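You operate a simulated robot arm through the tools that you are given. There is no shell and no other tool. Be economical: measure what you need, move in short steps, check, and stop when the job is done.

The job below is to be done with a simulated two-armed robot. You get a single attempt, and the scene is never put back.

## Task
Take the grey ring and leave it on the purple tray. Pick up the 68 oil can from the top of the steel bench with one hand, pass it to the other hand and put it in the inside of the red scrap bin. Take the red block and put it on the top of the grey shelf. Put the 40 white cartridge from the top of the steel bench on the yellow-ringed disc there and the 5 white cartridge on the black green-ringed disc there. Put the rubber block that says "40 Sh" from the top of the steel bench on the top of the grey stand and the rubber block marked "60 Sh" on top of the black heat pad. Open the top drawer of the grey cabinet. Any order will do. Set down upright: oil can, red block.

Only the result counts: the job must be done as asked and must still hold three seconds after the hand-in. Knocking over, shifting, dropping, spilling or breaking anything else fails it.

## Robot
Two 7-joint arms with two-finger parallel grippers on one trunk, on a base that drives. Base frame: it is fixed to the floor where the robot stands at the start and does not move with it; the origin is under the middle of the robot, x ahead of it, y to its left, z up; the surface under the hand at the start is at about z = 880. Lengths are in mm, angles in rad, forces in N, time in s.
The left shoulder is at the start at [191, 171, 1070], the right one opposite. Places, roughly: black heat pad (7x7x8 cm) [600, 500, 900]; green-ringed disc (6x6x2 cm) [800, -100, 900]; grey ring (9x9x2 cm) [700, 0, 900]; inside of the red scrap bin (20x16 cm) [560, -1440, 400]; oil can [750, -250, 1000]; purple tray (22x15x3 cm) [-1000, -4300, 400]; red block (8x8x13 cm) [900, -500, 900]; rubber block [750, 750, 1000]; top drawer of the grey cabinet [-2900, 2800, 700]; top of the grey shelf (20x26 cm) [640, 1220, 960]; top of the grey stand [-3200, 900, 900]; white cartridge [750, 250, 1000]; yellow-ringed disc (6x6x2 cm) [700, 300, 900]. Payload 4.4 kg a hand.
The tool frame of a hand sits at the grasp point between the pads (the TCP): z along the fingers, y along the line on which they close. The tips reach 23 mm beyond it. The gripper opens to 94 mm. The fingers are 38 mm wide and 10 mm thick; the gripper's body (54 by 96 mm) begins 39 mm behind the TCP.
Orientation is that of the tool frame in the base frame, as [roll, pitch, yaw] about the fixed x, y, z axes, in that order (R = Rz(yaw) Ry(pitch) Rx(roll)). With the fingers straight down and closing along the base's y, the tool's x points along the base's -x, its y along +y and its z along -z.

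## Interface
- The arms move only by the tool drive_tool. It takes "left_series", "right_series" or both (then of equal length, played together; a hand with none holds still); each is a list of rows, each a list of 7 numbers: the shift along the tool's x, y, z in units of 300 mm (1.0 is 300 mm), then the turn, a rotation vector about the tool's x, y, z in units of 90 degrees (1.0 is 90 degrees), then the opening, from 0 (shut) to 1 (fully open). In form: [[tx, ty, tz, wx, wy, wz, claw], ...]. A call has 1 to 20 rows; each row is the pose to reach, as a shift and turn from the pose commanded when the call began, along the tool's axes at that moment. A call with a number of a shift or a turn outside -1 to 1 is refused whole. Rows are played at 5 a second. More than 50 mm and 0.15 rad between two rows, or a gripper value outside its range, and nothing of the call is played. A pose out of reach is approached as far as the arm can. The call stops where the force on the tool passes 40 N (or 10 N more than at its start, if that is more) or the arm is blocked; 0.2 s more then pass. Each finger travels about 72 mm/s and halts on what it meets, pressing with about 33 N; the grip force reading is that of the motor and also rises with nothing between the fingers. The clock runs only during rows and for 0.2 s after the last one: add rows that repeat a pose to give the fingers time. It gives the time, the measured TCP pose, the force on the tool (base axes), the opening and the grip force at its end, in the units of the frame above (readings bear some noise), with the torque about the TCP (base axes, N m) and any sound that the robot's microphone picked up.
- Cameras (640 x 400 px; columns grow to the right, rows downward): "scene" is now at [332.7, 18.3, 1236.1]; the picture's right is [0.18, -0.98, 0.00], its down [-0.24, -0.04, -0.97] and it looks along [0.95, 0.18, -0.24] (base axes); focal length 214 px, centre (320, 200). "left" rides on the left gripper at [86, -16, -74] in its tool frame; the picture's right is [0.18, 0.98, 0.00], its down [-0.58, 0.11, -0.81] and it looks along [-0.79, 0.15, 0.59] (tool axes); focal length 243 px, centre (320, 200). "right" rides on the right gripper at [86, 16, -75] in its tool frame; the picture's right is [-0.18, 0.98, 0.00], its down [-0.58, -0.11, -0.81] and it looks along [-0.79, -0.15, 0.59] (tool axes); focal length 243 px, centre (320, 200). There is no depth. A picture from a camera that has moved, and an enlarged one, comes with that camera's place and axes in the base frame and with its lens.
- grab_frame(camera): a new picture of that camera. No time passes.
- lift_body(by): slides the trunk up (or, below 0, down) by that many mm; the arms and the scene camera ride with it, the base frame stays. It gives what a move gives, with no picture.
- drive_base(legs): drives the robot by 1 to 6 legs, each [ahead, left, turn to the left] in mm, mm and rad, along the robot's own axes; the way and the turn of a leg run together, so that a leg with both is an arc; at most 1500 mm and 3.142 rad a leg. The arms and the cameras ride along, it lands a little off, and it stops where it bumps. It gives what a move gives.
- aim_head(pan, tilt): turns the head with the scene camera to pan (to the left, within 1.396 rad either way) and tilt (down, from -0.506 to 1.204), counted from straight ahead of the robot. It gives what a move gives.
- close_up(camera, box): a new picture of the part [left, top, right, bottom] of that camera's present view, enlarged. No time passes.
- job_done(): hands the job in; it is judged then, once.

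Work in short steps. Places have to be worked out from the pictures, the camera data and where the tool is seen: move nearer, look again, correct. Check each grasp and each placing, and mend what went wrong. You have 483 turns and 226 pictures in all, those below and enlarged ones among them. Open the grippers and draw the arms clear of the work before you hand the job in, unless the task says otherwise; then end with one line.

The tools are called after "Call:" by a JSON object that holds its "name" and its "arguments". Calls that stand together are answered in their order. drive_tool: Moves the arms, as the interface text tells. Its arguments: {"type":"object","properties":{"left_series":{"type":"array","items":{"type":"array","items":{"type":"number"}}},"right_series":{"type":"array","items":{"type":"array","items":{"type":"number"}}}},"required":[]} The other tools are called the same way: lift_body (by) slides the trunk up or down; drive_base (legs) drives the base; aim_head (pan, tilt) turns the head that bears the scene camera; grab_frame (camera) takes a picture; close_up (camera, box) takes an enlarged picture of a part of a camera's view; job_done () hands the job in.

At the start:

```text
t: 0.0
left_tcp_pos: [499.1, 310.1, 1189.8]
left_ee_rot: [-3.142, 0.001, 3.141]
left_wrist_force: [-0.1, 0.0, -0.3]
left_moment: [0.04, 0.0, 0.02]
left_gripper_width: 94.3
left_gripper_force: 0.1
right_tcp_pos: [447.1, -103.1, 1226.9]
right_ee_rot: [-3.141, 0.0, -3.14]
right_wrist_force: [-0.6, -0.1, 0.4]
right_moment: [-0.01, -0.02, -0.01]
right_gripper_width: 94.1
right_gripper_force: 0.1
trunk travel left (down, up): [-90.0, 299.0]
robot x, y, heading: [-1.1, 0.9, 0.004]
head pan, tilt: [0.185, 0.244]
```

scene: 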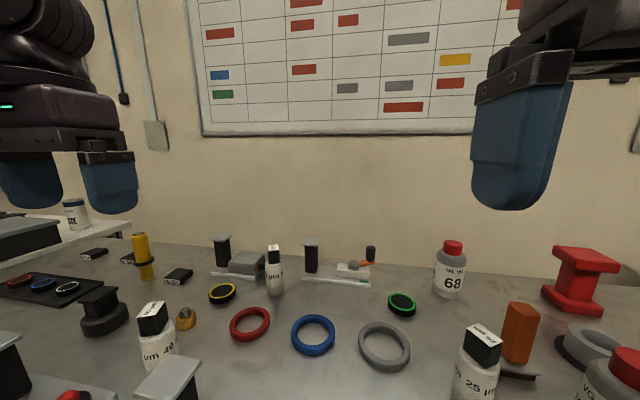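
right: 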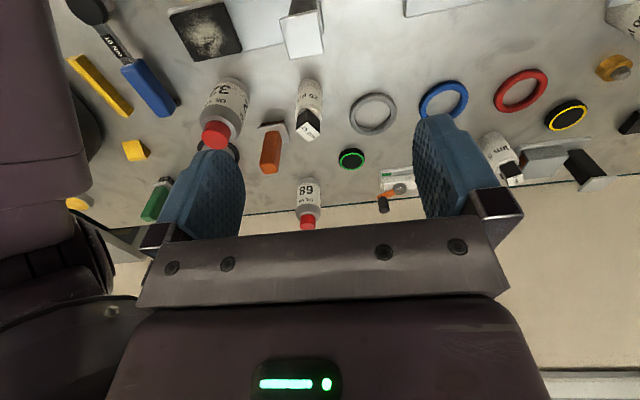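
left: 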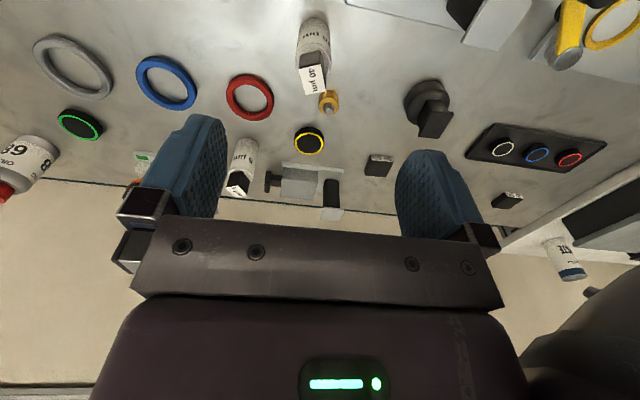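

The bench is cluttered; I first survey it with the head tilted further down, left and right.

Call:
{"name": "aim_head", "arguments": {"pan": 0.7, "tilt": 0.6}}

Call:
{"name": "grab_frame", "arguments": {"camera": "scene"}}

Call:
{"name": "aim_head", "arguments": {"pan": -0.5, "tilt": 0.6}}

Call:
{"name": "grab_frame", "arguments": {"camera": "scene"}}

```text
t: 0.9
left_tcp_pos: [499.5, 310.5, 1190.5]
left_ee_rot: [-3.141, 0.0, 3.141]
left_wrist_force: [0.2, -0.4, -0.7]
left_moment: [-0.01, 0.03, 0.01]
left_gripper_width: 93.9
left_gripper_force: 0.0
right_tcp_pos: [447.6, -103.2, 1226.5]
right_ee_rot: [3.141, 0.003, 3.141]
right_wrist_force: [-0.1, -0.7, -0.3]
right_moment: [-0.01, 0.01, -0.04]
right_gripper_width: 93.8
right_gripper_force: 0.0
trunk travel left (down, up): [-90.0, 299.0]
robot x, y, heading: [-1.1, -3.6, -0.002]
head pan, tilt: [0.7, 0.6]
```

```text
222 pictures are left
camera scene: at [308.6, 58.1, 1203.4], right [0.64, -0.77, 0.0], down [-0.43, -0.36, -0.83], along [0.63, 0.53, -0.56], focal length 214 px, centre (320, 200)
```

scene: 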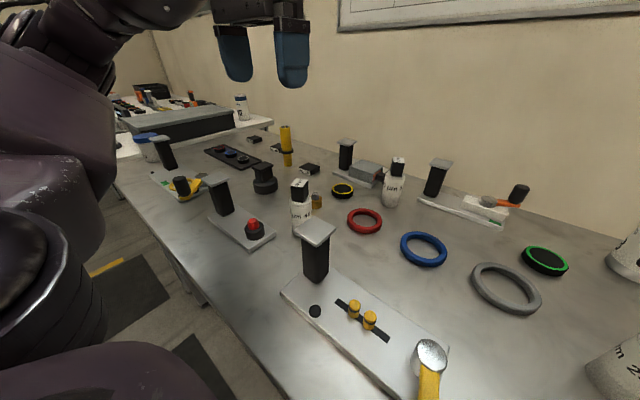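

```text
t: 2.3
left_tcp_pos: [499.3, 310.5, 1190.2]
left_ee_rot: [-3.141, 0.0, -3.141]
left_wrist_force: [-0.2, 1.1, -0.1]
left_moment: [0.0, -0.01, -0.03]
left_gripper_width: 93.8
left_gripper_force: 0.1
right_tcp_pos: [447.5, -102.4, 1225.8]
right_ee_rot: [-3.141, 0.0, 3.141]
right_wrist_force: [0.3, 0.8, -1.1]
right_moment: [0.0, 0.01, -0.02]
right_gripper_width: 93.8
right_gripper_force: 0.0
trunk travel left (down, up): [-90.0, 299.0]
robot x, y, heading: [-1.1, -2.1, 0.004]
head pan, tilt: [-0.499, 0.6]
```

```text
221 pictures are left
camera scene: at [318.6, -41.0, 1203.4], right [-0.48, -0.88, 0.0], down [-0.5, 0.27, -0.83], along [0.72, -0.39, -0.56], focal length 214 px, centre (320, 200)
```

scene: 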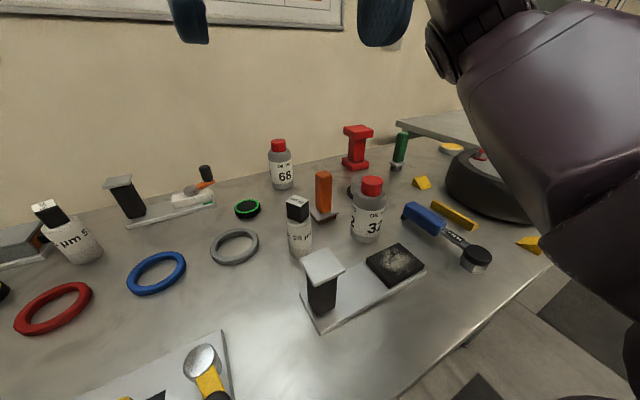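

I zoom in on the left half of the bench to identify the rubber blocks and heat pad.

Call:
{"name": "aim_head", "arguments": {"pan": 0.85, "tilt": 0.45}}

Call:
{"name": "close_up", "arguments": {"camera": "scene", "box": [120, 100, 440, 300]}}

Call:
{"name": "close_up", "arguments": {"camera": "scene", "box": [260, 140, 380, 215]}}

```text
t: 3.8
left_tcp_pos: [499.4, 310.8, 1190.2]
left_ee_rot: [-3.14, 0.002, -3.14]
left_wrist_force: [0.1, -0.3, 0.3]
left_moment: [0.0, 0.03, -0.01]
left_gripper_width: 94.1
left_gripper_force: 0.1
right_tcp_pos: [448.2, -103.1, 1226.5]
right_ee_rot: [3.141, -0.002, 3.142]
right_wrist_force: [0.6, 0.1, 0.1]
right_moment: [0.0, 0.02, 0.04]
right_gripper_width: 94.4
right_gripper_force: 0.0
trunk travel left (down, up): [-90.0, 299.0]
robot x, y, heading: [3.1, 1.9, -0.001]
head pan, tilt: [0.85, 0.45]
```

```text
2.00 times, centred on (280, 200) of scene
camera zoom: at [301.6, 70.2, 1216.9], right [0.75, -0.66, 0.0], down [-0.29, -0.33, -0.9], along [0.59, 0.68, -0.44], focal length 429 px, centre (400, 200)
```

zoom: 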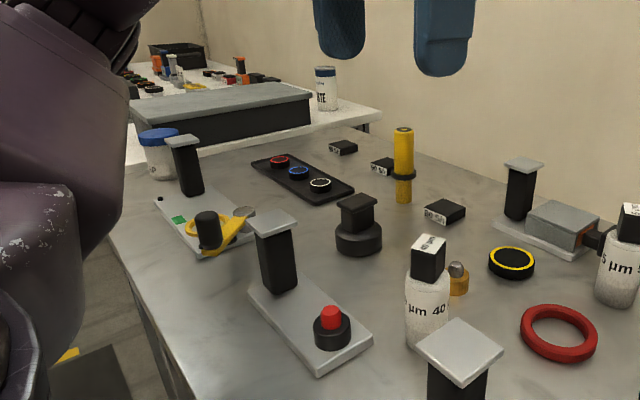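

```text
5.33 times, centred on (320, 178) of scene
camera zoom: at [301.6, 70.2, 1216.9], right [0.75, -0.66, 0.0], down [-0.29, -0.33, -0.9], along [0.59, 0.68, -0.44], focal length 1144 px, centre (320, 320)
```

zoom: 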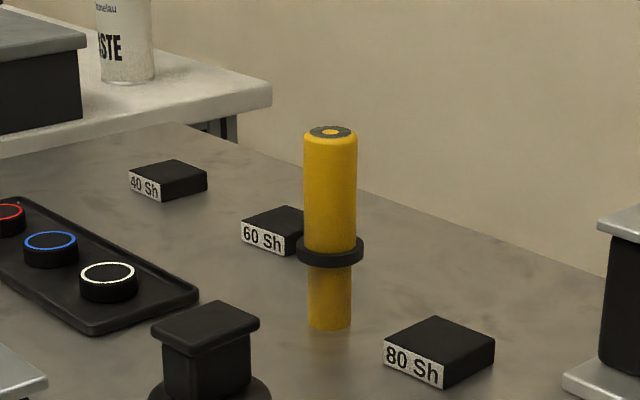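

The labels are readable. I put the 40 cartridge at about (550, 312), top at z≈1000, so I move the left hand above it and look.

Call:
{"name": "drive_tool", "arguments": {"left_series": [[-0.04, 0, 0.1, 0, 0, 0, 1], [-0.08, 0, 0.22, 0, 0, 0, 1], [-0.12, 0, 0.33, 0, 0, 0, 1], [-0.17, 0.007, 0.433, 0, 0, 0, 1], [-0.17, 0.007, 0.433, 0, 0, 0, 1]]}}

Call:
{"name": "grab_frame", "arguments": {"camera": "left"}}

Call:
{"name": "aim_head", "arguments": {"pan": 0.7, "tilt": 0.6}}

Call:
{"name": "grab_frame", "arguments": {"camera": "scene"}}

```text
t: 5.0
left_tcp_pos: [549.5, 312.0, 1060.9]
left_ee_rot: [-3.141, 0.003, -3.141]
left_wrist_force: [0.0, -0.4, 0.0]
left_moment: [-0.02, 0.01, 0.02]
left_gripper_width: 93.9
left_gripper_force: 0.0
right_tcp_pos: [447.1, -102.9, 1226.5]
right_ee_rot: [3.141, 0.002, 3.141]
right_wrist_force: [-0.4, 0.2, 0.1]
right_moment: [0.04, 0.0, -0.01]
right_gripper_width: 93.8
right_gripper_force: 0.1
trunk travel left (down, up): [-90.0, 299.0]
robot x, y, heading: [0.6, -2.1, -0.001]
head pan, tilt: [0.85, 0.45]
```

```text
218 pictures are left
camera left: at [463.4, 295.9, 1135.3], right [-0.18, 0.98, 0.0], down [0.58, 0.11, 0.81], along [0.79, 0.15, -0.59], focal length 243 px, centre (320, 200)
```

left: 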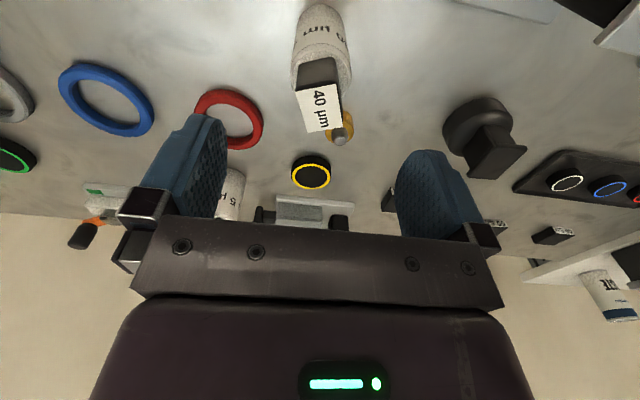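

```text
t: 5.7
left_tcp_pos: [548.9, 311.5, 1058.9]
left_ee_rot: [3.142, 0.002, -3.141]
left_wrist_force: [-0.5, 0.2, -0.7]
left_moment: [-0.01, 0.04, 0.0]
left_gripper_width: 93.9
left_gripper_force: 0.1
right_tcp_pos: [447.3, -102.8, 1227.1]
right_ee_rot: [3.14, -0.001, 3.141]
right_wrist_force: [-1.4, -0.1, 0.6]
right_moment: [-0.01, -0.01, -0.01]
right_gripper_width: 94.1
right_gripper_force: 0.0
trunk travel left (down, up): [-90.0, 299.0]
robot x, y, heading: [1.7, -4.5, -0.003]
head pan, tilt: [0.7, 0.6]
```

```text
217 pictures are left
camera scene: at [308.5, 58.2, 1203.4], right [0.64, -0.76, 0.0], down [-0.43, -0.36, -0.83], along [0.63, 0.53, -0.56], focal length 214 px, centre (320, 200)
```

scene: 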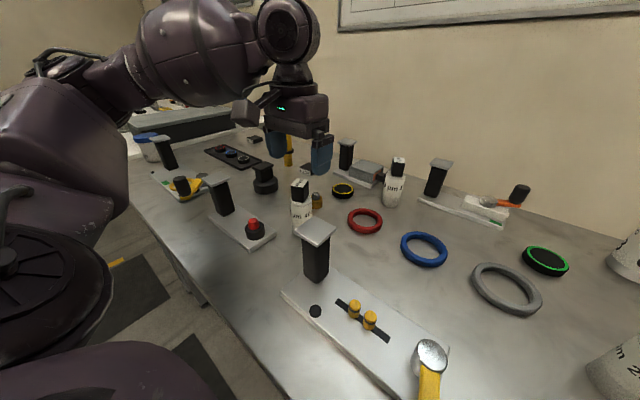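

The hand is centred over the 40 cartridge. I zoom in to get the shape of cap and body.

Call:
{"name": "close_up", "arguments": {"camera": "scene", "box": [260, 165, 356, 240]}}

Call:
{"name": "close_up", "arguments": {"camera": "left", "box": [240, 0, 400, 200]}}

```text
5.33 times, centred on (308, 202) of scene
camera zoom: at [308.5, 58.2, 1203.4], right [0.64, -0.76, 0.0], down [-0.43, -0.36, -0.83], along [0.63, 0.53, -0.56], focal length 1144 px, centre (384, 187)
```

zoom: 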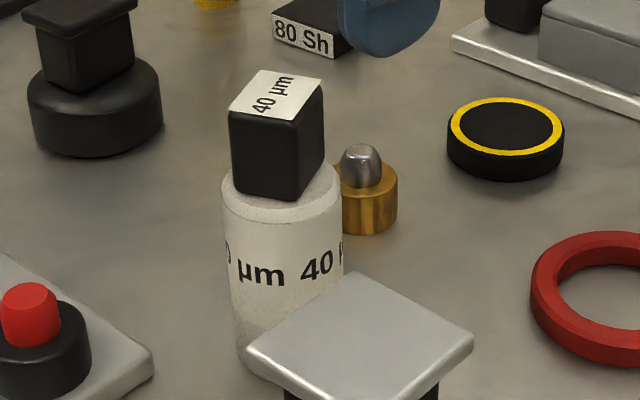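

```text
2.00 times, centred on (320, 100) of left
camera zoom: at [464.0, 296.0, 1134.9], right [-0.18, 0.98, 0.0], down [0.58, 0.11, 0.81], along [0.79, 0.15, -0.59], focal length 485 px, centre (320, 400)
```

zoom: 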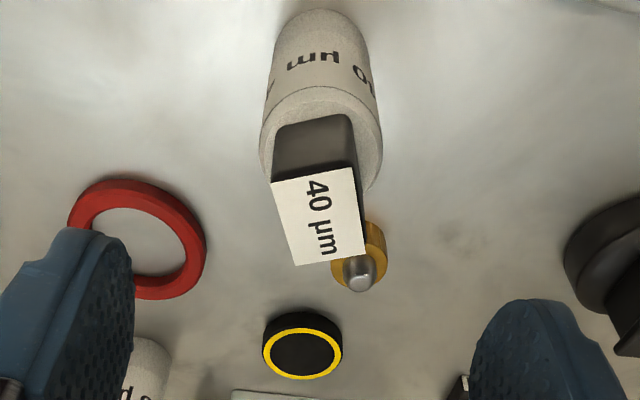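

The cap is a rectangular block (~24×30 mm, z≈973–1001) turned about 22°. I turn the hand to match, lower it so the pads hold the cap, and close.

Call:
{"name": "drive_tool", "arguments": {"left_series": [[-0.003, 0.002, 0, 0, 0, -0.08, 1], [-0.007, 0.004, 0.02, 0, 0, -0.16, 1], [-0.007, 0.004, 0.05, 0, 0, -0.244, 1], [-0.007, 0.004, 0.12, 0, 0, -0.244, 1], [-0.007, 0.004, 0.2, 0, 0, -0.244, 1], [-0.007, 0.004, 0.2, 0, 0, -0.244, 0.7], [-0.007, 0.004, 0.2, 0, 0, -0.244, 0], [-0.007, 0.004, 0.2, 0, 0, -0.244, 0], [-0.007, 0.004, 0.2, 0, 0, -0.244, 0], [-0.007, 0.004, 0.2, 0, 0, -0.244, 0]]}}

Call:
{"name": "grab_frame", "arguments": {"camera": "left"}}

Call:
{"name": "close_up", "arguments": {"camera": "scene", "box": [210, 125, 402, 245]}}

```text
t: 7.9
left_tcp_pos: [552.2, 313.2, 1000.8]
left_ee_rot: [-3.141, 0.001, -2.756]
left_wrist_force: [0.5, 0.4, -0.2]
left_moment: [0.04, 0.05, 0.01]
left_gripper_width: 25.4
left_gripper_force: 32.9
right_tcp_pos: [448.0, -102.7, 1226.5]
right_ee_rot: [-3.139, -0.001, 3.141]
right_wrist_force: [0.0, 0.9, -0.5]
right_moment: [0.0, 0.0, 0.01]
right_gripper_width: 93.9
right_gripper_force: 0.0
trunk travel left (down, up): [-90.0, 299.0]
robot x, y, heading: [-1.9, 1.2, -0.001]
head pan, tilt: [0.7, 0.6]
```

```text
214 pictures are left
camera left: at [479.1, 267.1, 1075.2], right [-0.54, 0.84, 0.0], down [0.5, 0.32, 0.81], along [0.68, 0.43, -0.59], focal length 243 px, centre (320, 200)
```

left: 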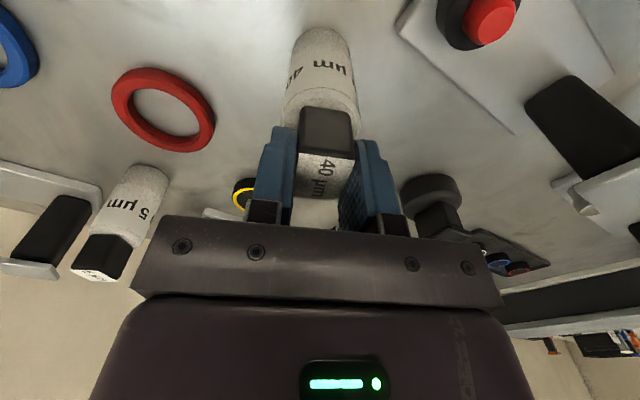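

```text
3.33 times, centred on (306, 185) of scene
camera zoom: at [308.6, 58.2, 1203.3], right [0.64, -0.76, 0.0], down [-0.43, -0.36, -0.83], along [0.63, 0.53, -0.56], focal length 715 px, centre (367, 250)
```

zoom: 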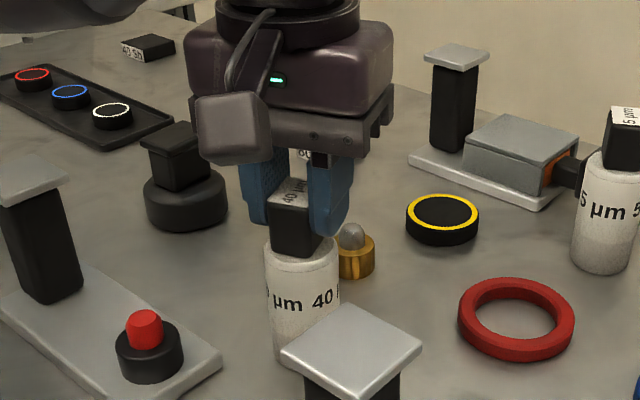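

Gripped with 25.4 mm opening. I lift it 90 mm and look at the disc from the wrist.

Call:
{"name": "drive_tool", "arguments": {"left_series": [[0, 0, -0.05, 0, 0, 0, 0], [0, 0, -0.15, 0, 0, 0, 0], [0, 0, -0.3, 0, 0, 0, 0], [-0.1, -0.03, -0.3, 0, 0, 0, 0], [-0.2, -0.06, -0.3, 0, 0, 0, 0], [-0.3, -0.09, -0.3, 0, 0, 0, 0], [-0.4, -0.11, -0.3, 0, 0, 0, 0], [-0.45, -0.13, -0.3, 0, 0, 0, 0], [-0.45, -0.13, -0.3, 0, 0, 0, 0]]}}

Call:
{"name": "grab_frame", "arguments": {"camera": "left"}}

Call:
{"name": "grab_frame", "arguments": {"camera": "scene"}}

```text
t: 9.9
left_tcp_pos: [692.7, 326.3, 1089.6]
left_ee_rot: [-3.141, 0.0, -2.758]
left_wrist_force: [-0.3, 0.5, -1.3]
left_moment: [0.0, 0.0, 0.01]
left_gripper_width: 25.4
left_gripper_force: 33.0
right_tcp_pos: [448.4, -103.7, 1227.4]
right_ee_rot: [-3.141, 0.0, -3.141]
right_wrist_force: [0.1, -0.5, -0.7]
right_moment: [0.0, 0.01, -0.01]
right_gripper_width: 93.7
right_gripper_force: 0.0
trunk travel left (down, up): [-90.0, 299.0]
robot x, y, heading: [2.1, -1.4, 0.003]
head pan, tilt: [0.7, 0.6]
```

```text
212 pictures are left
camera left: at [619.0, 279.6, 1165.2], right [-0.54, 0.84, 0.0], down [0.5, 0.32, 0.81], along [0.68, 0.43, -0.59], focal length 243 px, centre (320, 200)
```

left: 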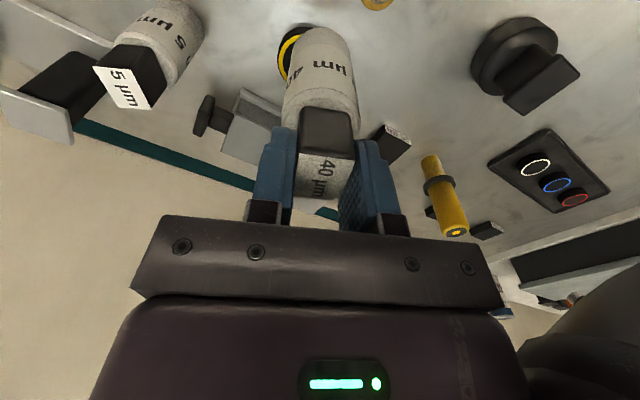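

```text
211 pictures are left
camera scene: at [308.5, 58.2, 1203.4], right [0.64, -0.76, 0.0], down [-0.43, -0.36, -0.83], along [0.63, 0.53, -0.56], focal length 214 px, centre (320, 200)
```

scene: 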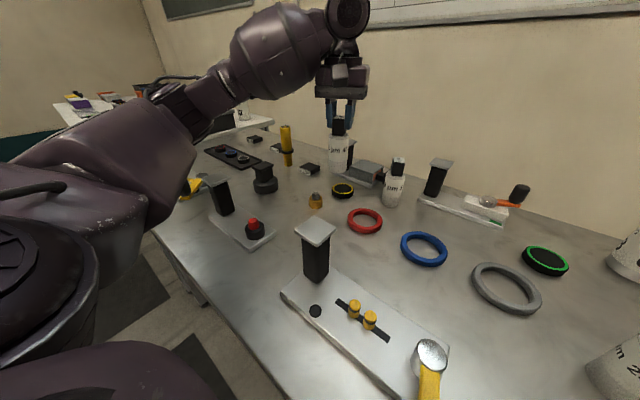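

I zoom on the disc behind the held cartridge.

Call:
{"name": "close_up", "arguments": {"camera": "left", "box": [240, 0, 400, 100]}}

Call:
{"name": "close_up", "arguments": {"camera": "scene", "box": [290, 110, 418, 220]}}

```text
4.00 times, centred on (320, 50) of left
camera zoom: at [619.0, 279.6, 1165.2], right [-0.54, 0.84, 0.0], down [0.5, 0.32, 0.81], along [0.68, 0.43, -0.59], focal length 970 px, centre (320, 800)
```

zoom: 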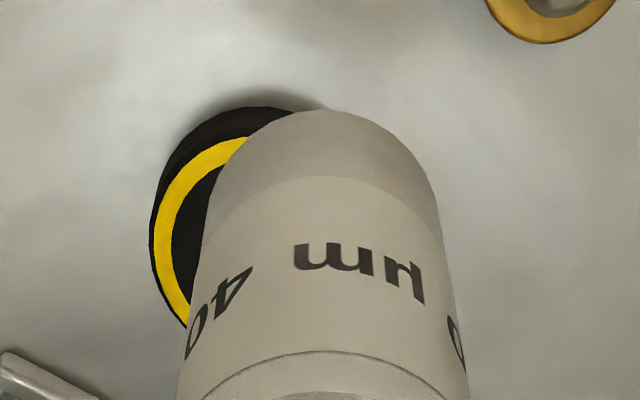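

```text
3.64 times, centred on (354, 165) of scene
camera zoom: at [308.5, 58.2, 1203.4], right [0.64, -0.76, 0.0], down [-0.43, -0.36, -0.83], along [0.63, 0.53, -0.56], focal length 780 px, centre (196, 327)
```

zoom: 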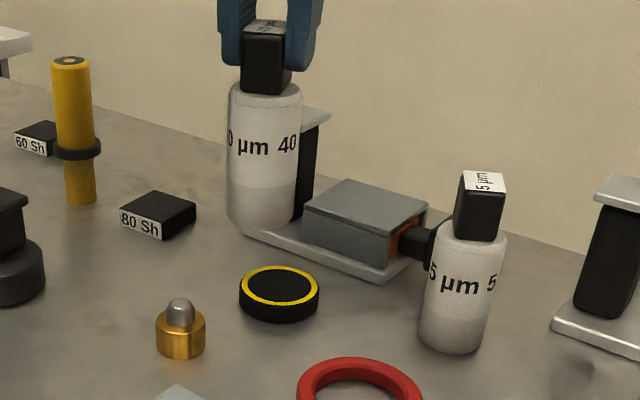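

The disc centre works out at about (723, 329). I shift over it, lower partly (bottom ~20 mm above the disc) and check.

Call:
{"name": "drive_tool", "arguments": {"left_series": [[-0.05, -0.015, 0, 0, 0, 0, 0], [-0.098, -0.03, 0, 0, 0, 0, 0], [-0.098, -0.03, 0.08, 0, 0, 0, 0], [-0.098, -0.03, 0.15, 0, 0, 0, 0], [-0.098, -0.03, 0.15, 0, 0, 0, 0]]}}

Call:
{"name": "close_up", "arguments": {"camera": "scene", "box": [290, 110, 418, 220]}}

Call:
{"name": "close_up", "arguments": {"camera": "left", "box": [240, 0, 400, 100]}}

```text
t: 11.1
left_tcp_pos: [723.8, 330.4, 1043.7]
left_ee_rot: [-3.14, 0.002, -2.757]
left_wrist_force: [0.0, -0.1, -1.1]
left_moment: [-0.02, -0.01, -0.02]
left_gripper_width: 25.6
left_gripper_force: 33.2
right_tcp_pos: [447.2, -103.4, 1225.9]
right_ee_rot: [-3.142, 0.001, 3.141]
right_wrist_force: [-0.4, 0.4, 0.5]
right_moment: [0.01, 0.02, 0.0]
right_gripper_width: 94.3
right_gripper_force: 0.0
trunk travel left (down, up): [-90.0, 299.0]
robot x, y, heading: [-3.3, 1.5, -0.003]
head pan, tilt: [0.7, 0.6]
```

```text
3.64 times, centred on (354, 165) of scene
camera zoom: at [308.2, 58.1, 1203.6], right [0.64, -0.76, 0.0], down [-0.43, -0.36, -0.83], along [0.63, 0.53, -0.56], focal length 780 px, centre (196, 327)
```

zoom: 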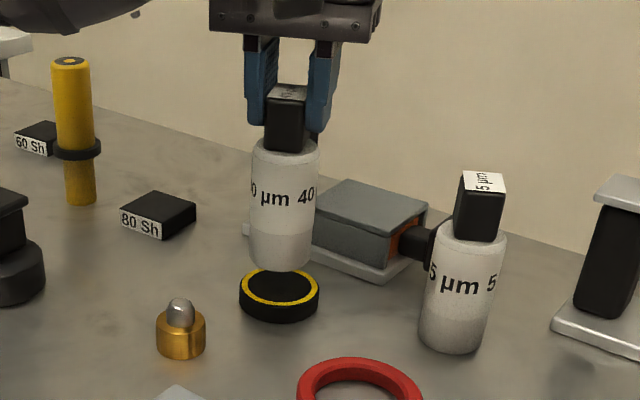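

```text
4.00 times, centred on (320, 50) of left
camera zoom: at [650.1, 282.5, 1119.6], right [-0.54, 0.84, 0.0], down [0.5, 0.32, 0.81], along [0.68, 0.43, -0.59], focal length 970 px, centre (320, 800)
```

zoom: 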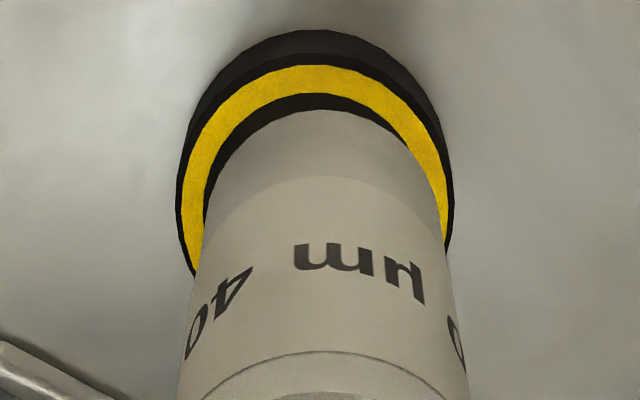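

Alignment looks good; the disc is ~14 mm thick so the gap is ~28 mm. I lower 26 mm, then check the force.

Call:
{"name": "drive_tool", "arguments": {"left_series": [[0, 0, 0.04, 0, 0, 0, 0], [0, 0, 0.07, 0, 0, 0, 0], [0, 0, 0.085, 0, 0, 0, 0], [0, 0, 0.085, 0, 0, 0, 0]]}}

Call:
{"name": "close_up", "arguments": {"camera": "scene", "box": [290, 110, 418, 220]}}

```text
t: 12.1
left_tcp_pos: [725.1, 329.5, 1018.7]
left_ee_rot: [3.142, 0.0, -2.76]
left_wrist_force: [-0.4, 0.6, -1.8]
left_moment: [0.0, 0.02, 0.02]
left_gripper_width: 25.2
left_gripper_force: 32.9
right_tcp_pos: [447.9, -102.9, 1226.2]
right_ee_rot: [-3.14, 0.0, -3.141]
right_wrist_force: [-0.5, -0.2, -0.4]
right_moment: [-0.02, 0.01, -0.02]
right_gripper_width: 94.2
right_gripper_force: 0.1
trunk travel left (down, up): [-90.0, 299.0]
robot x, y, heading: [1.3, -0.7, -0.002]
head pan, tilt: [0.7, 0.6]
```

```text
3.64 times, centred on (354, 165) of scene
camera zoom: at [308.5, 58.1, 1203.4], right [0.64, -0.76, 0.0], down [-0.43, -0.36, -0.83], along [0.63, 0.53, -0.56], focal length 780 px, centre (196, 327)
```

zoom: 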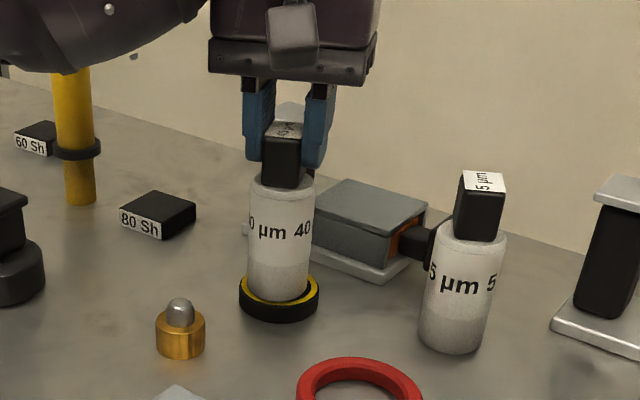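

Almost touching; I creep down 2.5 mm more.

Call:
{"name": "drive_tool", "arguments": {"left_series": [[0, 0, 0.003, 0, 0, 0, 0], [0, 0, 0.006, 0, 0, 0, 0], [0, 0, 0.0085, 0, 0, 0, 0], [0, 0, 0.0085, 0, 0, 0, 0]]}}

```text
t: 13.1
left_tcp_pos: [725.7, 330.2, 1016.8]
left_ee_rot: [3.141, 0.002, -2.757]
left_wrist_force: [0.4, 0.4, -0.2]
left_moment: [-0.02, 0.0, 0.01]
left_gripper_width: 25.6
left_gripper_force: 33.4
right_tcp_pos: [448.5, -102.3, 1226.4]
right_ee_rot: [3.14, -0.001, -3.139]
right_wrist_force: [-0.7, 0.7, -0.2]
right_moment: [-0.02, 0.01, -0.01]
right_gripper_width: 93.9
right_gripper_force: 0.1
trunk travel left (down, up): [-90.0, 299.0]
robot x, y, heading: [0.5, -0.2, 0.001]
head pan, tilt: [0.7, 0.6]
```

No clear contact yet; another 3 mm.

Call:
{"name": "drive_tool", "arguments": {"left_series": [[0, 0, 0.0035, 0, 0, 0, 0], [0, 0, 0.007, 0, 0, 0, 0], [0, 0, 0.01, 0, 0, 0, 0], [0, 0, 0.01, 0, 0, 0, 0]]}}

Call:
{"name": "close_up", "arguments": {"camera": "scene", "box": [310, 150, 374, 205]}}

```text
t: 14.1
left_tcp_pos: [723.9, 330.5, 1015.2]
left_ee_rot: [3.141, 0.002, -2.758]
left_wrist_force: [3.2, 2.2, 8.0]
left_moment: [0.14, -0.33, 0.01]
left_gripper_width: 25.5
left_gripper_force: 32.9
right_tcp_pos: [447.4, -103.1, 1227.8]
right_ee_rot: [3.139, 0.002, -3.141]
right_wrist_force: [-0.6, 0.4, 0.1]
right_moment: [-0.01, 0.0, 0.02]
right_gripper_width: 93.8
right_gripper_force: 0.0
trunk travel left (down, up): [-90.0, 299.0]
robot x, y, heading: [2.5, 1.1, 0.001]
head pan, tilt: [0.7, 0.6]
```

```text
7.27 times, centred on (342, 178) of scene
camera zoom: at [308.0, 57.9, 1203.7], right [0.64, -0.76, 0.0], down [-0.43, -0.36, -0.83], along [0.63, 0.53, -0.56], focal length 1560 px, centre (160, 364)
```

zoom: 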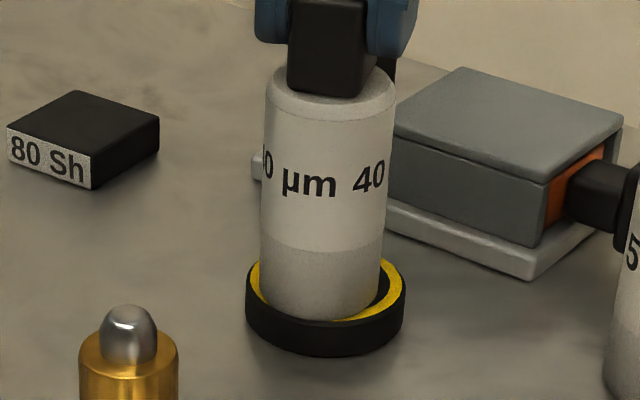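

Contact at 8 N, cartridge within the ring. I ease up 1 mm, open, and retreat upward.

Call:
{"name": "drive_tool", "arguments": {"left_series": [[0, 0, -0.004, 0, 0, 0, 0], [0, 0, -0.004, 0, 0, 0, 0.3], [0, 0, -0.004, 0, 0, 0, 0.6], [0, 0, -0.004, 0, 0, 0, 1], [0, 0, -0.004, 0, 0, 0, 1], [0, 0, -0.1, 0, 0, 0, 1], [0, 0, -0.2, 0, 0, 0, 1], [0, 0, -0.33, 0, 0, 0, 1], [0, 0, -0.33, 0, 0, 0, 1]]}}

Call:
{"name": "close_up", "arguments": {"camera": "scene", "box": [310, 130, 406, 205]}}

Call:
{"name": "grab_frame", "arguments": {"camera": "left"}}

```text
t: 16.1
left_tcp_pos: [725.3, 332.1, 1112.1]
left_ee_rot: [3.141, 0.0, -2.757]
left_wrist_force: [-0.2, 0.5, -0.2]
left_moment: [-0.01, 0.0, -0.04]
left_gripper_width: 94.2
left_gripper_force: 0.1
right_tcp_pos: [448.9, -102.1, 1225.1]
right_ee_rot: [-3.141, -0.002, -3.141]
right_wrist_force: [0.7, 0.3, 0.1]
right_moment: [-0.03, 0.04, 0.02]
right_gripper_width: 94.3
right_gripper_force: 0.0
trunk travel left (down, up): [-90.0, 299.0]
robot x, y, heading: [-1.1, 0.8, 0.003]
head pan, tilt: [0.7, 0.6]
```

```text
5.33 times, centred on (358, 168) of scene
camera zoom: at [309.3, 58.4, 1202.9], right [0.64, -0.76, 0.0], down [-0.43, -0.36, -0.82], along [0.63, 0.53, -0.57], focal length 1144 px, centre (117, 373)
```

zoom: 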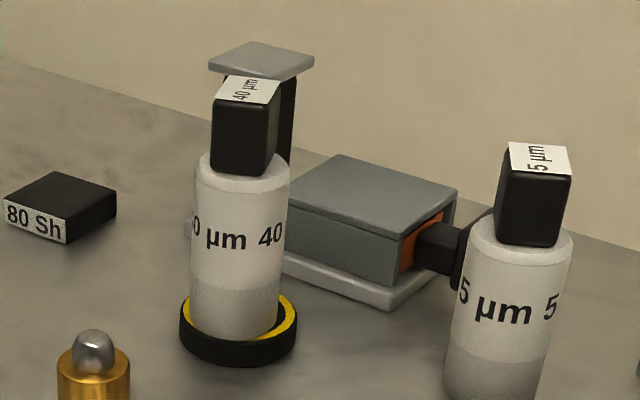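

```text
203 pictures are left
camera left: at [652.1, 284.4, 1187.0], right [-0.54, 0.84, 0.0], down [0.5, 0.32, 0.81], along [0.68, 0.43, -0.59], focal length 243 px, centre (320, 200)
```

left: 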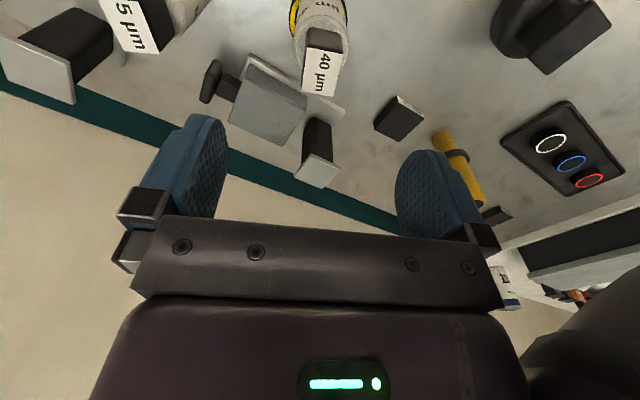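

The 40 cartridge stands on the yellow-ringed disc. Next I move above the 5 cartridge (~(771, 212)).

Call:
{"name": "drive_tool", "arguments": {"left_series": [[0, -0.1, 0, 0, 0, 0, 1], [0.003, -0.22, 0, 0, 0, 0, 1], [0.005, -0.33, 0.05, 0, 0, 0, 1], [0.007, -0.425, 0.14, 0, 0, 0, 1], [0.007, -0.425, 0.14, 0, 0, 0, 1]]}}

Call:
{"name": "close_up", "arguments": {"camera": "left", "box": [240, 0, 400, 200]}}

Call:
{"name": "grab_frame", "arguments": {"camera": "scene"}}

```text
t: 17.3
left_tcp_pos: [770.6, 211.8, 1073.4]
left_ee_rot: [-3.141, 0.002, -2.757]
left_wrist_force: [-0.3, -0.6, 0.3]
left_moment: [-0.01, -0.01, -0.04]
left_gripper_width: 94.0
left_gripper_force: 0.0
right_tcp_pos: [447.1, -103.1, 1227.8]
right_ee_rot: [-3.14, 0.003, -3.141]
right_wrist_force: [-0.1, 0.5, 0.1]
right_moment: [0.01, 0.0, -0.01]
right_gripper_width: 94.0
right_gripper_force: 0.0
trunk travel left (down, up): [-90.0, 299.0]
robot x, y, heading: [1.6, 2.3, -0.002]
head pan, tilt: [0.7, 0.6]
```

```text
2.00 times, centred on (320, 100) of left
camera zoom: at [697.4, 166.3, 1148.2], right [-0.54, 0.84, 0.0], down [0.5, 0.32, 0.81], along [0.68, 0.43, -0.59], focal length 485 px, centre (320, 400)
```

zoom: 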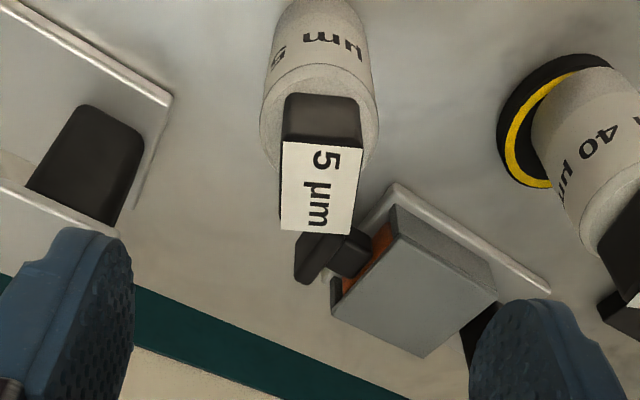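

```text
201 pictures are left
camera scene: at [307.5, 58.4, 1203.9], right [0.64, -0.76, 0.0], down [-0.43, -0.36, -0.83], along [0.63, 0.53, -0.56], focal length 214 px, centre (320, 200)
```

scene: 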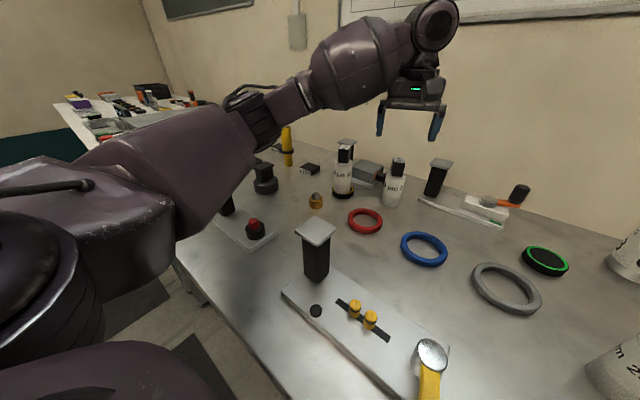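

Centred to within 1 mm, cap turned 5.7° more. The station post is near the right finger, so I half-close to ~50 mm before descending, then grip.

Call:
{"name": "drive_tool", "arguments": {"left_series": [[0.003, 0, 0, 0, 0, -0.063, 0.53], [0.003, 0, 0, 0, 0, -0.063, 0.53], [0.003, 0, 0, 0, 0, -0.063, 0.53], [0.003, 0, 0.08, 0, 0, -0.063, 0.53], [0.003, 0, 0.16, 0, 0, -0.063, 0.53], [0.003, 0, 0.241, 0, 0, -0.063, 0.53], [0.003, 0, 0.241, 0, 0, -0.063, 0], [0.003, 0, 0.241, 0, 0, -0.063, 0], [0.003, 0, 0.241, 0, 0, -0.063, 0]]}}

Call:
{"name": "grab_frame", "arguments": {"camera": "left"}}

```text
t: 19.3
left_tcp_pos: [768.9, 210.9, 996.1]
left_ee_rot: [-3.14, 0.0, -2.66]
left_wrist_force: [0.3, 0.1, -0.5]
left_moment: [0.01, 0.01, 0.04]
left_gripper_width: 25.5
left_gripper_force: 33.5
right_tcp_pos: [447.7, -103.0, 1226.1]
right_ee_rot: [-3.141, 0.001, 3.14]
right_wrist_force: [1.0, 0.1, 0.9]
right_moment: [0.02, -0.02, -0.01]
right_gripper_width: 94.4
right_gripper_force: 0.0
trunk travel left (down, up): [-90.0, 299.0]
robot x, y, heading: [4.5, -0.2, -0.004]
head pan, tilt: [0.7, 0.6]
```

```text
200 pictures are left
camera left: at [700.2, 157.3, 1072.4], right [-0.62, 0.79, 0.0], down [0.46, 0.37, 0.81], along [0.63, 0.5, -0.59], focal length 243 px, centre (320, 200)
```

left: 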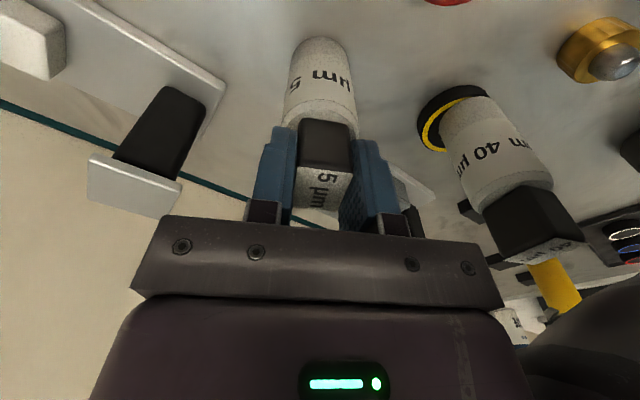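

Gripped. Lift to z≈1150 to clear the post, then traverse toward the green-ringed disc while turning the hand straight.

Call:
{"name": "drive_tool", "arguments": {"left_series": [[0, 0, -0.1, 0, 0, 0, 0], [0, 0, -0.23, 0, 0, 0, 0], [0, 0, -0.37, 0, 0, 0, 0], [0, 0, -0.5, 0, 0, 0, 0], [0.06, -0.11, -0.5, 0, 0, 0.04, 0], [0.13, -0.23, -0.5, 0, 0, 0.08, 0], [0.2, -0.35, -0.5, 0, 0, 0.13, 0], [0.27, -0.48, -0.5, 0, 0, 0.18, 0], [0.34, -0.6, -0.5, 0, 0, 0.22, 0], [0.41, -0.73, -0.5, 0, 0, 0.26, 0], [0.465, -0.84, -0.5, 0, 0, 0.3, 0], [0.465, -0.84, -0.5, 0, 0, 0.3, 0]]}}

Call:
{"name": "aim_head", "arguments": {"pan": -0.1, "tilt": 0.6}}

Call:
{"name": "grab_frame", "arguments": {"camera": "left"}}

Call:
{"name": "grab_frame", "arguments": {"camera": "scene"}}

```text
t: 21.9
left_tcp_pos: [762.9, -75.6, 1147.3]
left_ee_rot: [3.14, 0.0, -3.131]
left_wrist_force: [-0.1, 0.5, -0.9]
left_moment: [-0.04, -0.03, 0.02]
left_gripper_width: 25.3
left_gripper_force: 33.1
right_tcp_pos: [447.8, -102.6, 1227.0]
right_ee_rot: [-3.14, -0.002, -3.141]
right_wrist_force: [0.2, 0.2, 0.1]
right_moment: [0.0, 0.0, -0.03]
right_gripper_width: 94.2
right_gripper_force: 0.0
trunk travel left (down, up): [-90.0, 299.0]
robot x, y, heading: [1.1, 2.1, -0.0]
head pan, tilt: [0.7, 0.6]
```

```text
t: 23.1
left_tcp_pos: [761.9, -76.6, 1148.1]
left_ee_rot: [3.139, 0.0, -3.132]
left_wrist_force: [0.1, 0.4, -0.5]
left_moment: [0.0, -0.05, 0.01]
left_gripper_width: 25.5
left_gripper_force: 33.1
right_tcp_pos: [447.3, -103.1, 1226.3]
right_ee_rot: [-3.141, 0.001, -3.141]
right_wrist_force: [-0.1, -0.3, 0.7]
right_moment: [0.01, -0.01, 0.03]
right_gripper_width: 94.0
right_gripper_force: 0.0
trunk travel left (down, up): [-90.0, 299.0]
robot x, y, heading: [0.5, 2.4, -0.0]
head pan, tilt: [-0.099, 0.6]
```

```text
199 pictures are left
camera left: at [676.7, -92.6, 1222.9], right [-0.19, 0.98, 0.0], down [0.58, 0.12, 0.81], along [0.79, 0.16, -0.59], focal length 243 px, centre (320, 200)
```

left: 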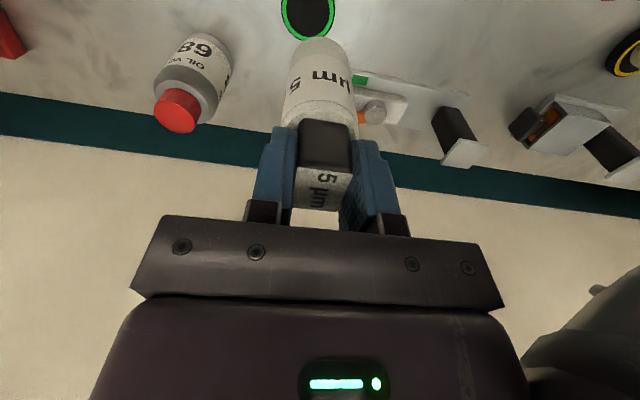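

```text
198 pictures are left
camera scene: at [328.9, -7.5, 1203.3], right [-0.1, -1.0, 0.0], down [-0.56, 0.06, -0.83], along [0.82, -0.08, -0.56], focal length 214 px, centre (320, 200)
```

scene: 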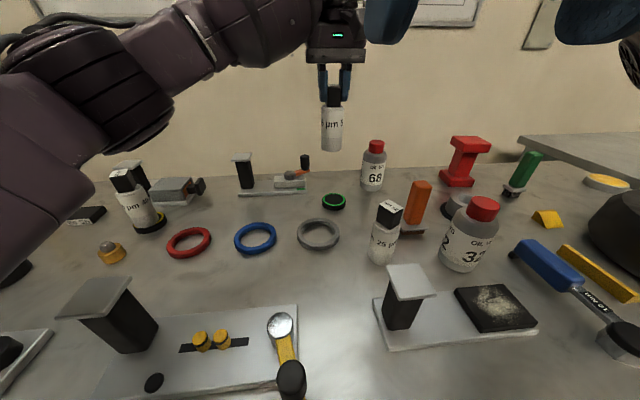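

Disc centre ≈ (771, -86). I shift there and lower to ~20 mm above it.

Call:
{"name": "drive_tool", "arguments": {"left_series": [[-0.03, -0.033, 0.05, 0, 0, 0, 0], [-0.03, -0.033, 0.17, 0, 0, 0, 0], [-0.03, -0.033, 0.29, 0, 0, 0, 0], [-0.03, -0.033, 0.39, 0, 0, 0, 0], [-0.03, -0.033, 0.39, 0, 0, 0, 0]]}}

Call:
{"name": "close_up", "arguments": {"camera": "scene", "box": [285, 130, 381, 220]}}

Call:
{"name": "close_up", "arguments": {"camera": "left", "box": [240, 0, 400, 100]}}

```text
t: 24.3
left_tcp_pos: [763.2, -88.6, 1053.5]
left_ee_rot: [3.14, 0.032, -3.131]
left_wrist_force: [0.4, 0.1, -1.0]
left_moment: [0.02, -0.01, -0.01]
left_gripper_width: 25.2
left_gripper_force: 32.6
right_tcp_pos: [437.7, -104.6, 1235.7]
right_ee_rot: [3.139, 0.016, 3.141]
right_wrist_force: [0.1, -0.1, -1.2]
right_moment: [0.0, -0.02, 0.02]
right_gripper_width: 94.3
right_gripper_force: 0.1
trunk travel left (down, up): [-90.0, 299.0]
robot x, y, heading: [-2.5, 0.2, -0.001]
head pan, tilt: [-0.099, 0.6]
```

```text
4.44 times, centred on (333, 175) of scene
camera zoom: at [319.9, -8.8, 1209.2], right [-0.1, -1.0, 0.0], down [-0.56, 0.06, -0.83], along [0.82, -0.08, -0.56], focal length 953 px, centre (262, 311)
```

zoom: 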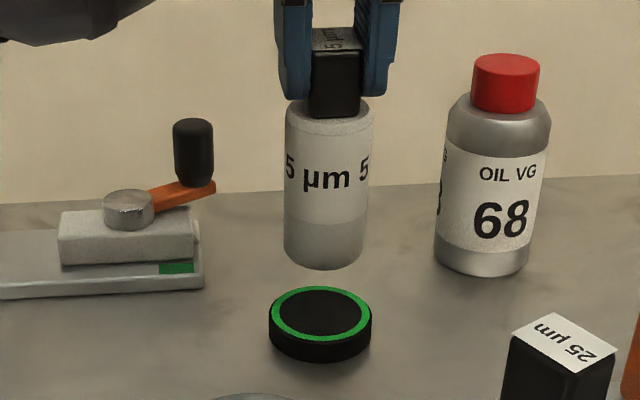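

```text
4.00 times, centred on (320, 50) of left
camera zoom: at [675.8, -104.4, 1126.4], right [-0.19, 0.98, -0.01], down [0.55, 0.12, 0.82], along [0.81, 0.16, -0.57], focal length 970 px, centre (320, 800)
```

zoom: 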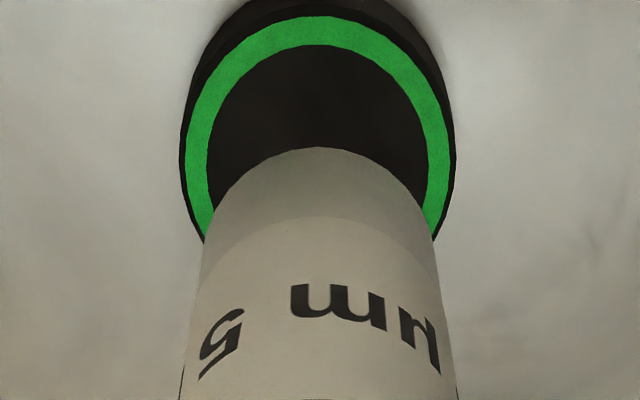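

The whole robot shows a small pitch (right hand moved too): the left arm may be pressing on something. I look before moving on.

Call:
{"name": "grab_frame", "arguments": {"camera": "scene"}}

Call:
{"name": "aim_head", "arguments": {"pan": 0.6, "tilt": 0.8}}

Call:
{"name": "grab_frame", "arguments": {"camera": "scene"}}

```text
195 pictures are left
camera scene: at [319.9, -8.8, 1209.2], right [-0.1, -1.0, 0.0], down [-0.56, 0.06, -0.83], along [0.82, -0.08, -0.56], focal length 214 px, centre (320, 200)
```

scene: 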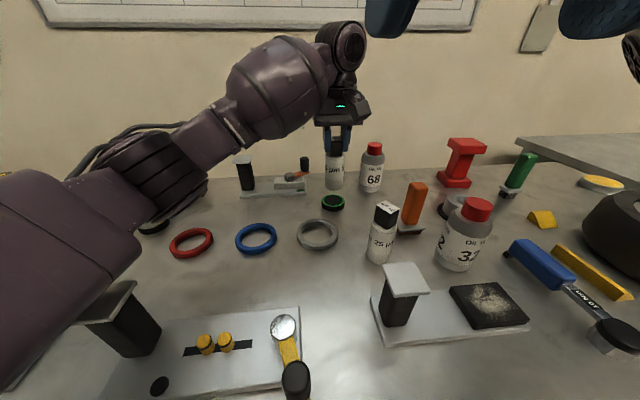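

```text
t: 25.3
left_tcp_pos: [762.4, -86.5, 1053.2]
left_ee_rot: [3.141, 0.029, -3.131]
left_wrist_force: [0.3, -0.3, -1.5]
left_moment: [0.01, -0.02, -0.02]
left_gripper_width: 25.7
left_gripper_force: 32.6
right_tcp_pos: [437.3, -103.2, 1234.4]
right_ee_rot: [3.141, 0.014, 3.141]
right_wrist_force: [0.0, -0.1, 0.5]
right_moment: [0.0, 0.01, -0.03]
right_gripper_width: 94.2
right_gripper_force: 0.0
trunk travel left (down, up): [-90.0, 299.0]
robot x, y, heading: [-4.0, -0.2, 0.002]
head pan, tilt: [0.6, 0.799]
```

```text
194 pictures are left
camera scene: at [297.7, 46.9, 1191.4], right [0.56, -0.83, 0.0], down [-0.59, -0.4, -0.7], along [0.58, 0.39, -0.71], focal length 214 px, centre (320, 200)
```

scene: 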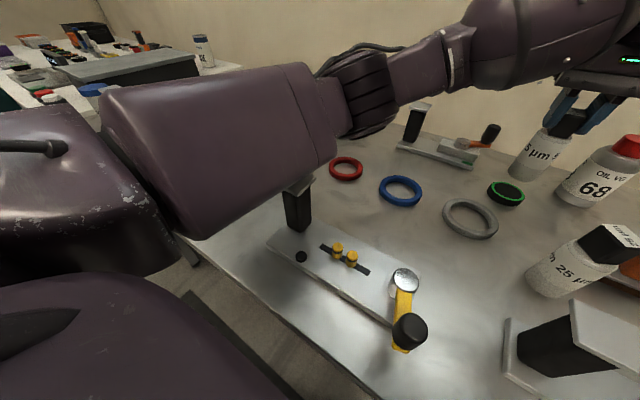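

The left elbow is resting on the grey-topped post. I reverse up the way I came and will raise the trunk to keep the elbows clear.

Call:
{"name": "drive_tool", "arguments": {"left_series": [[0, 0, -0.1, 0, 0, 0, 0], [0, 0, -0.22, 0, 0, 0, 0], [0, 0, -0.34, 0, 0, 0, 0], [0, 0, -0.34, 0, 0, 0, 0]]}}

Call:
{"name": "grab_frame", "arguments": {"camera": "scene"}}

```text
t: 26.3
left_tcp_pos: [775.0, -87.3, 1128.1]
left_ee_rot: [3.141, -0.005, -3.131]
left_wrist_force: [0.8, 0.5, -1.1]
left_moment: [-0.03, 0.02, -0.02]
left_gripper_width: 25.5
left_gripper_force: 33.0
right_tcp_pos: [449.6, -103.2, 1224.2]
right_ee_rot: [-3.14, -0.005, -3.141]
right_wrist_force: [0.2, -0.2, 0.4]
right_moment: [-0.03, 0.01, 0.01]
right_gripper_width: 94.3
right_gripper_force: 0.0
trunk travel left (down, up): [-90.0, 299.0]
robot x, y, heading: [2.3, 0.5, -0.004]
head pan, tilt: [0.6, 0.799]
```

```text
193 pictures are left
camera scene: at [309.6, 46.8, 1185.1], right [0.56, -0.83, 0.0], down [-0.59, -0.41, -0.7], along [0.57, 0.39, -0.72], focal length 214 px, centre (320, 200)
```

scene: 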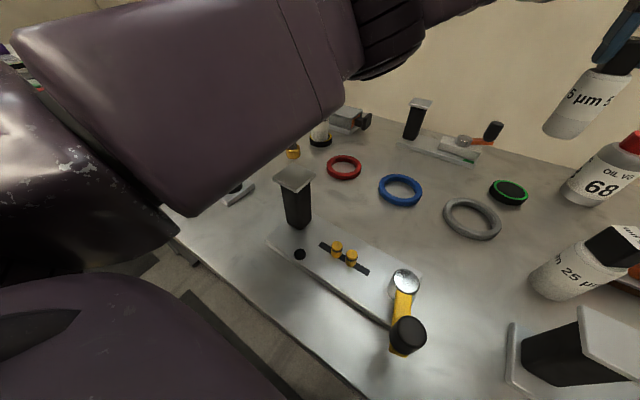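

The post stands as before. I raise the trunk 200 mm and check.

Call:
{"name": "lift_body", "arguments": {"by": 200}}

Call:
{"name": "drive_tool", "arguments": {"left_series": [[0, 0, 0.15, 0, 0, 0, 0], [0, 0, 0.3, 0, 0, 0, 0], [0, 0, 0.45, 0, 0, 0, 0], [0, 0, 0.6, 0, 0, 0, 0], [0, 0, 0.6, 0, 0, 0, 0]]}}

Call:
{"name": "grab_frame", "arguments": {"camera": "scene"}}

```text
t: 28.5
left_tcp_pos: [687.7, -59.6, 1487.7]
left_ee_rot: [-3.13, 0.234, -3.087]
left_wrist_force: [0.6, -0.8, -1.4]
left_moment: [0.01, 0.05, -0.01]
left_gripper_width: 25.2
left_gripper_force: 33.0
right_tcp_pos: [449.0, -102.9, 1425.1]
right_ee_rot: [-3.141, -0.004, 3.141]
right_wrist_force: [-0.6, -0.2, 0.1]
right_moment: [0.03, 0.02, -0.01]
right_gripper_width: 93.9
right_gripper_force: 0.1
trunk travel left (down, up): [-290.0, 99.0]
robot x, y, heading: [-1.4, -0.1, 0.004]
head pan, tilt: [0.6, 0.799]
```

```text
t: 29.7
left_tcp_pos: [715.8, -87.1, 1325.5]
left_ee_rot: [-3.139, 0.259, -3.132]
left_wrist_force: [-0.6, 0.4, -0.4]
left_moment: [0.0, 0.02, 0.0]
left_gripper_width: 25.7
left_gripper_force: 33.0
right_tcp_pos: [446.2, -102.9, 1427.1]
right_ee_rot: [3.141, 0.001, -3.141]
right_wrist_force: [0.0, -0.2, -0.3]
right_moment: [-0.04, -0.07, 0.0]
right_gripper_width: 93.9
right_gripper_force: 0.0
trunk travel left (down, up): [-290.0, 99.0]
robot x, y, heading: [0.7, -0.2, 0.002]
head pan, tilt: [0.6, 0.799]
```

```text
192 pictures are left
camera scene: at [136.3, 46.6, 1413.6], right [0.56, -0.83, 0.0], down [-0.59, -0.41, -0.7], along [0.58, 0.39, -0.72], focal length 214 px, centre (320, 200)
```

scene: 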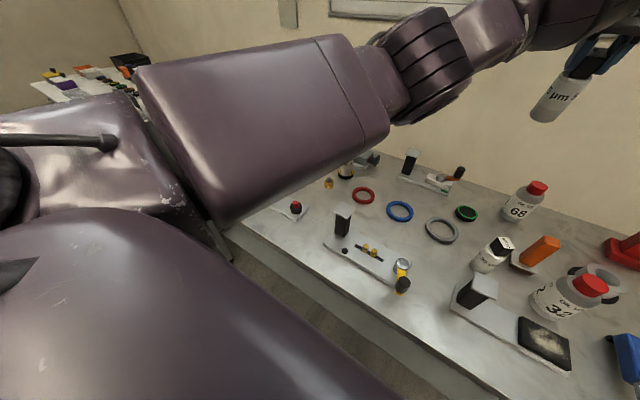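

Raising the trunk also swings the shoulders back, so the left arm is now out of reach. I come down to +100 mm and re-check.

Call:
{"name": "lift_body", "arguments": {"by": -100}}

Call:
{"name": "grab_frame", "arguments": {"camera": "scene"}}

```text
t: 31.0
left_tcp_pos: [713.5, -86.2, 1228.3]
left_ee_rot: [-3.138, 0.263, -3.129]
left_wrist_force: [-0.3, -0.3, -1.9]
left_moment: [0.01, -0.04, 0.03]
left_gripper_width: 25.7
left_gripper_force: 33.4
right_tcp_pos: [445.2, -102.6, 1328.5]
right_ee_rot: [3.14, 0.002, 3.141]
right_wrist_force: [-0.4, -0.1, 0.2]
right_moment: [0.04, -0.02, -0.01]
right_gripper_width: 93.8
right_gripper_force: 0.1
trunk travel left (down, up): [-190.0, 199.0]
robot x, y, heading: [-1.8, 0.9, -0.001]
head pan, tilt: [0.6, 0.799]
```

```text
191 pictures are left
camera scene: at [204.8, 46.9, 1307.1], right [0.56, -0.83, 0.0], down [-0.59, -0.41, -0.7], along [0.58, 0.39, -0.72], focal length 214 px, centre (320, 200)
```

scene: 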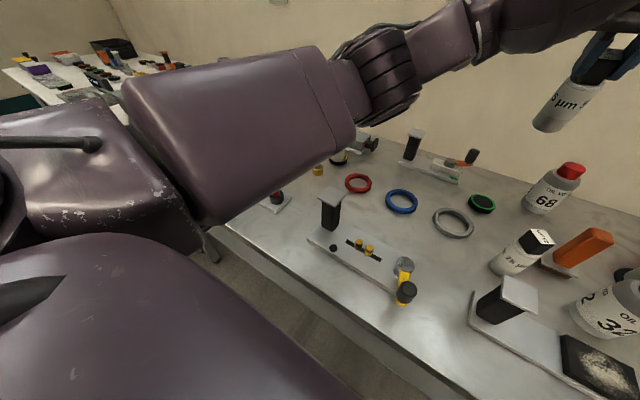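

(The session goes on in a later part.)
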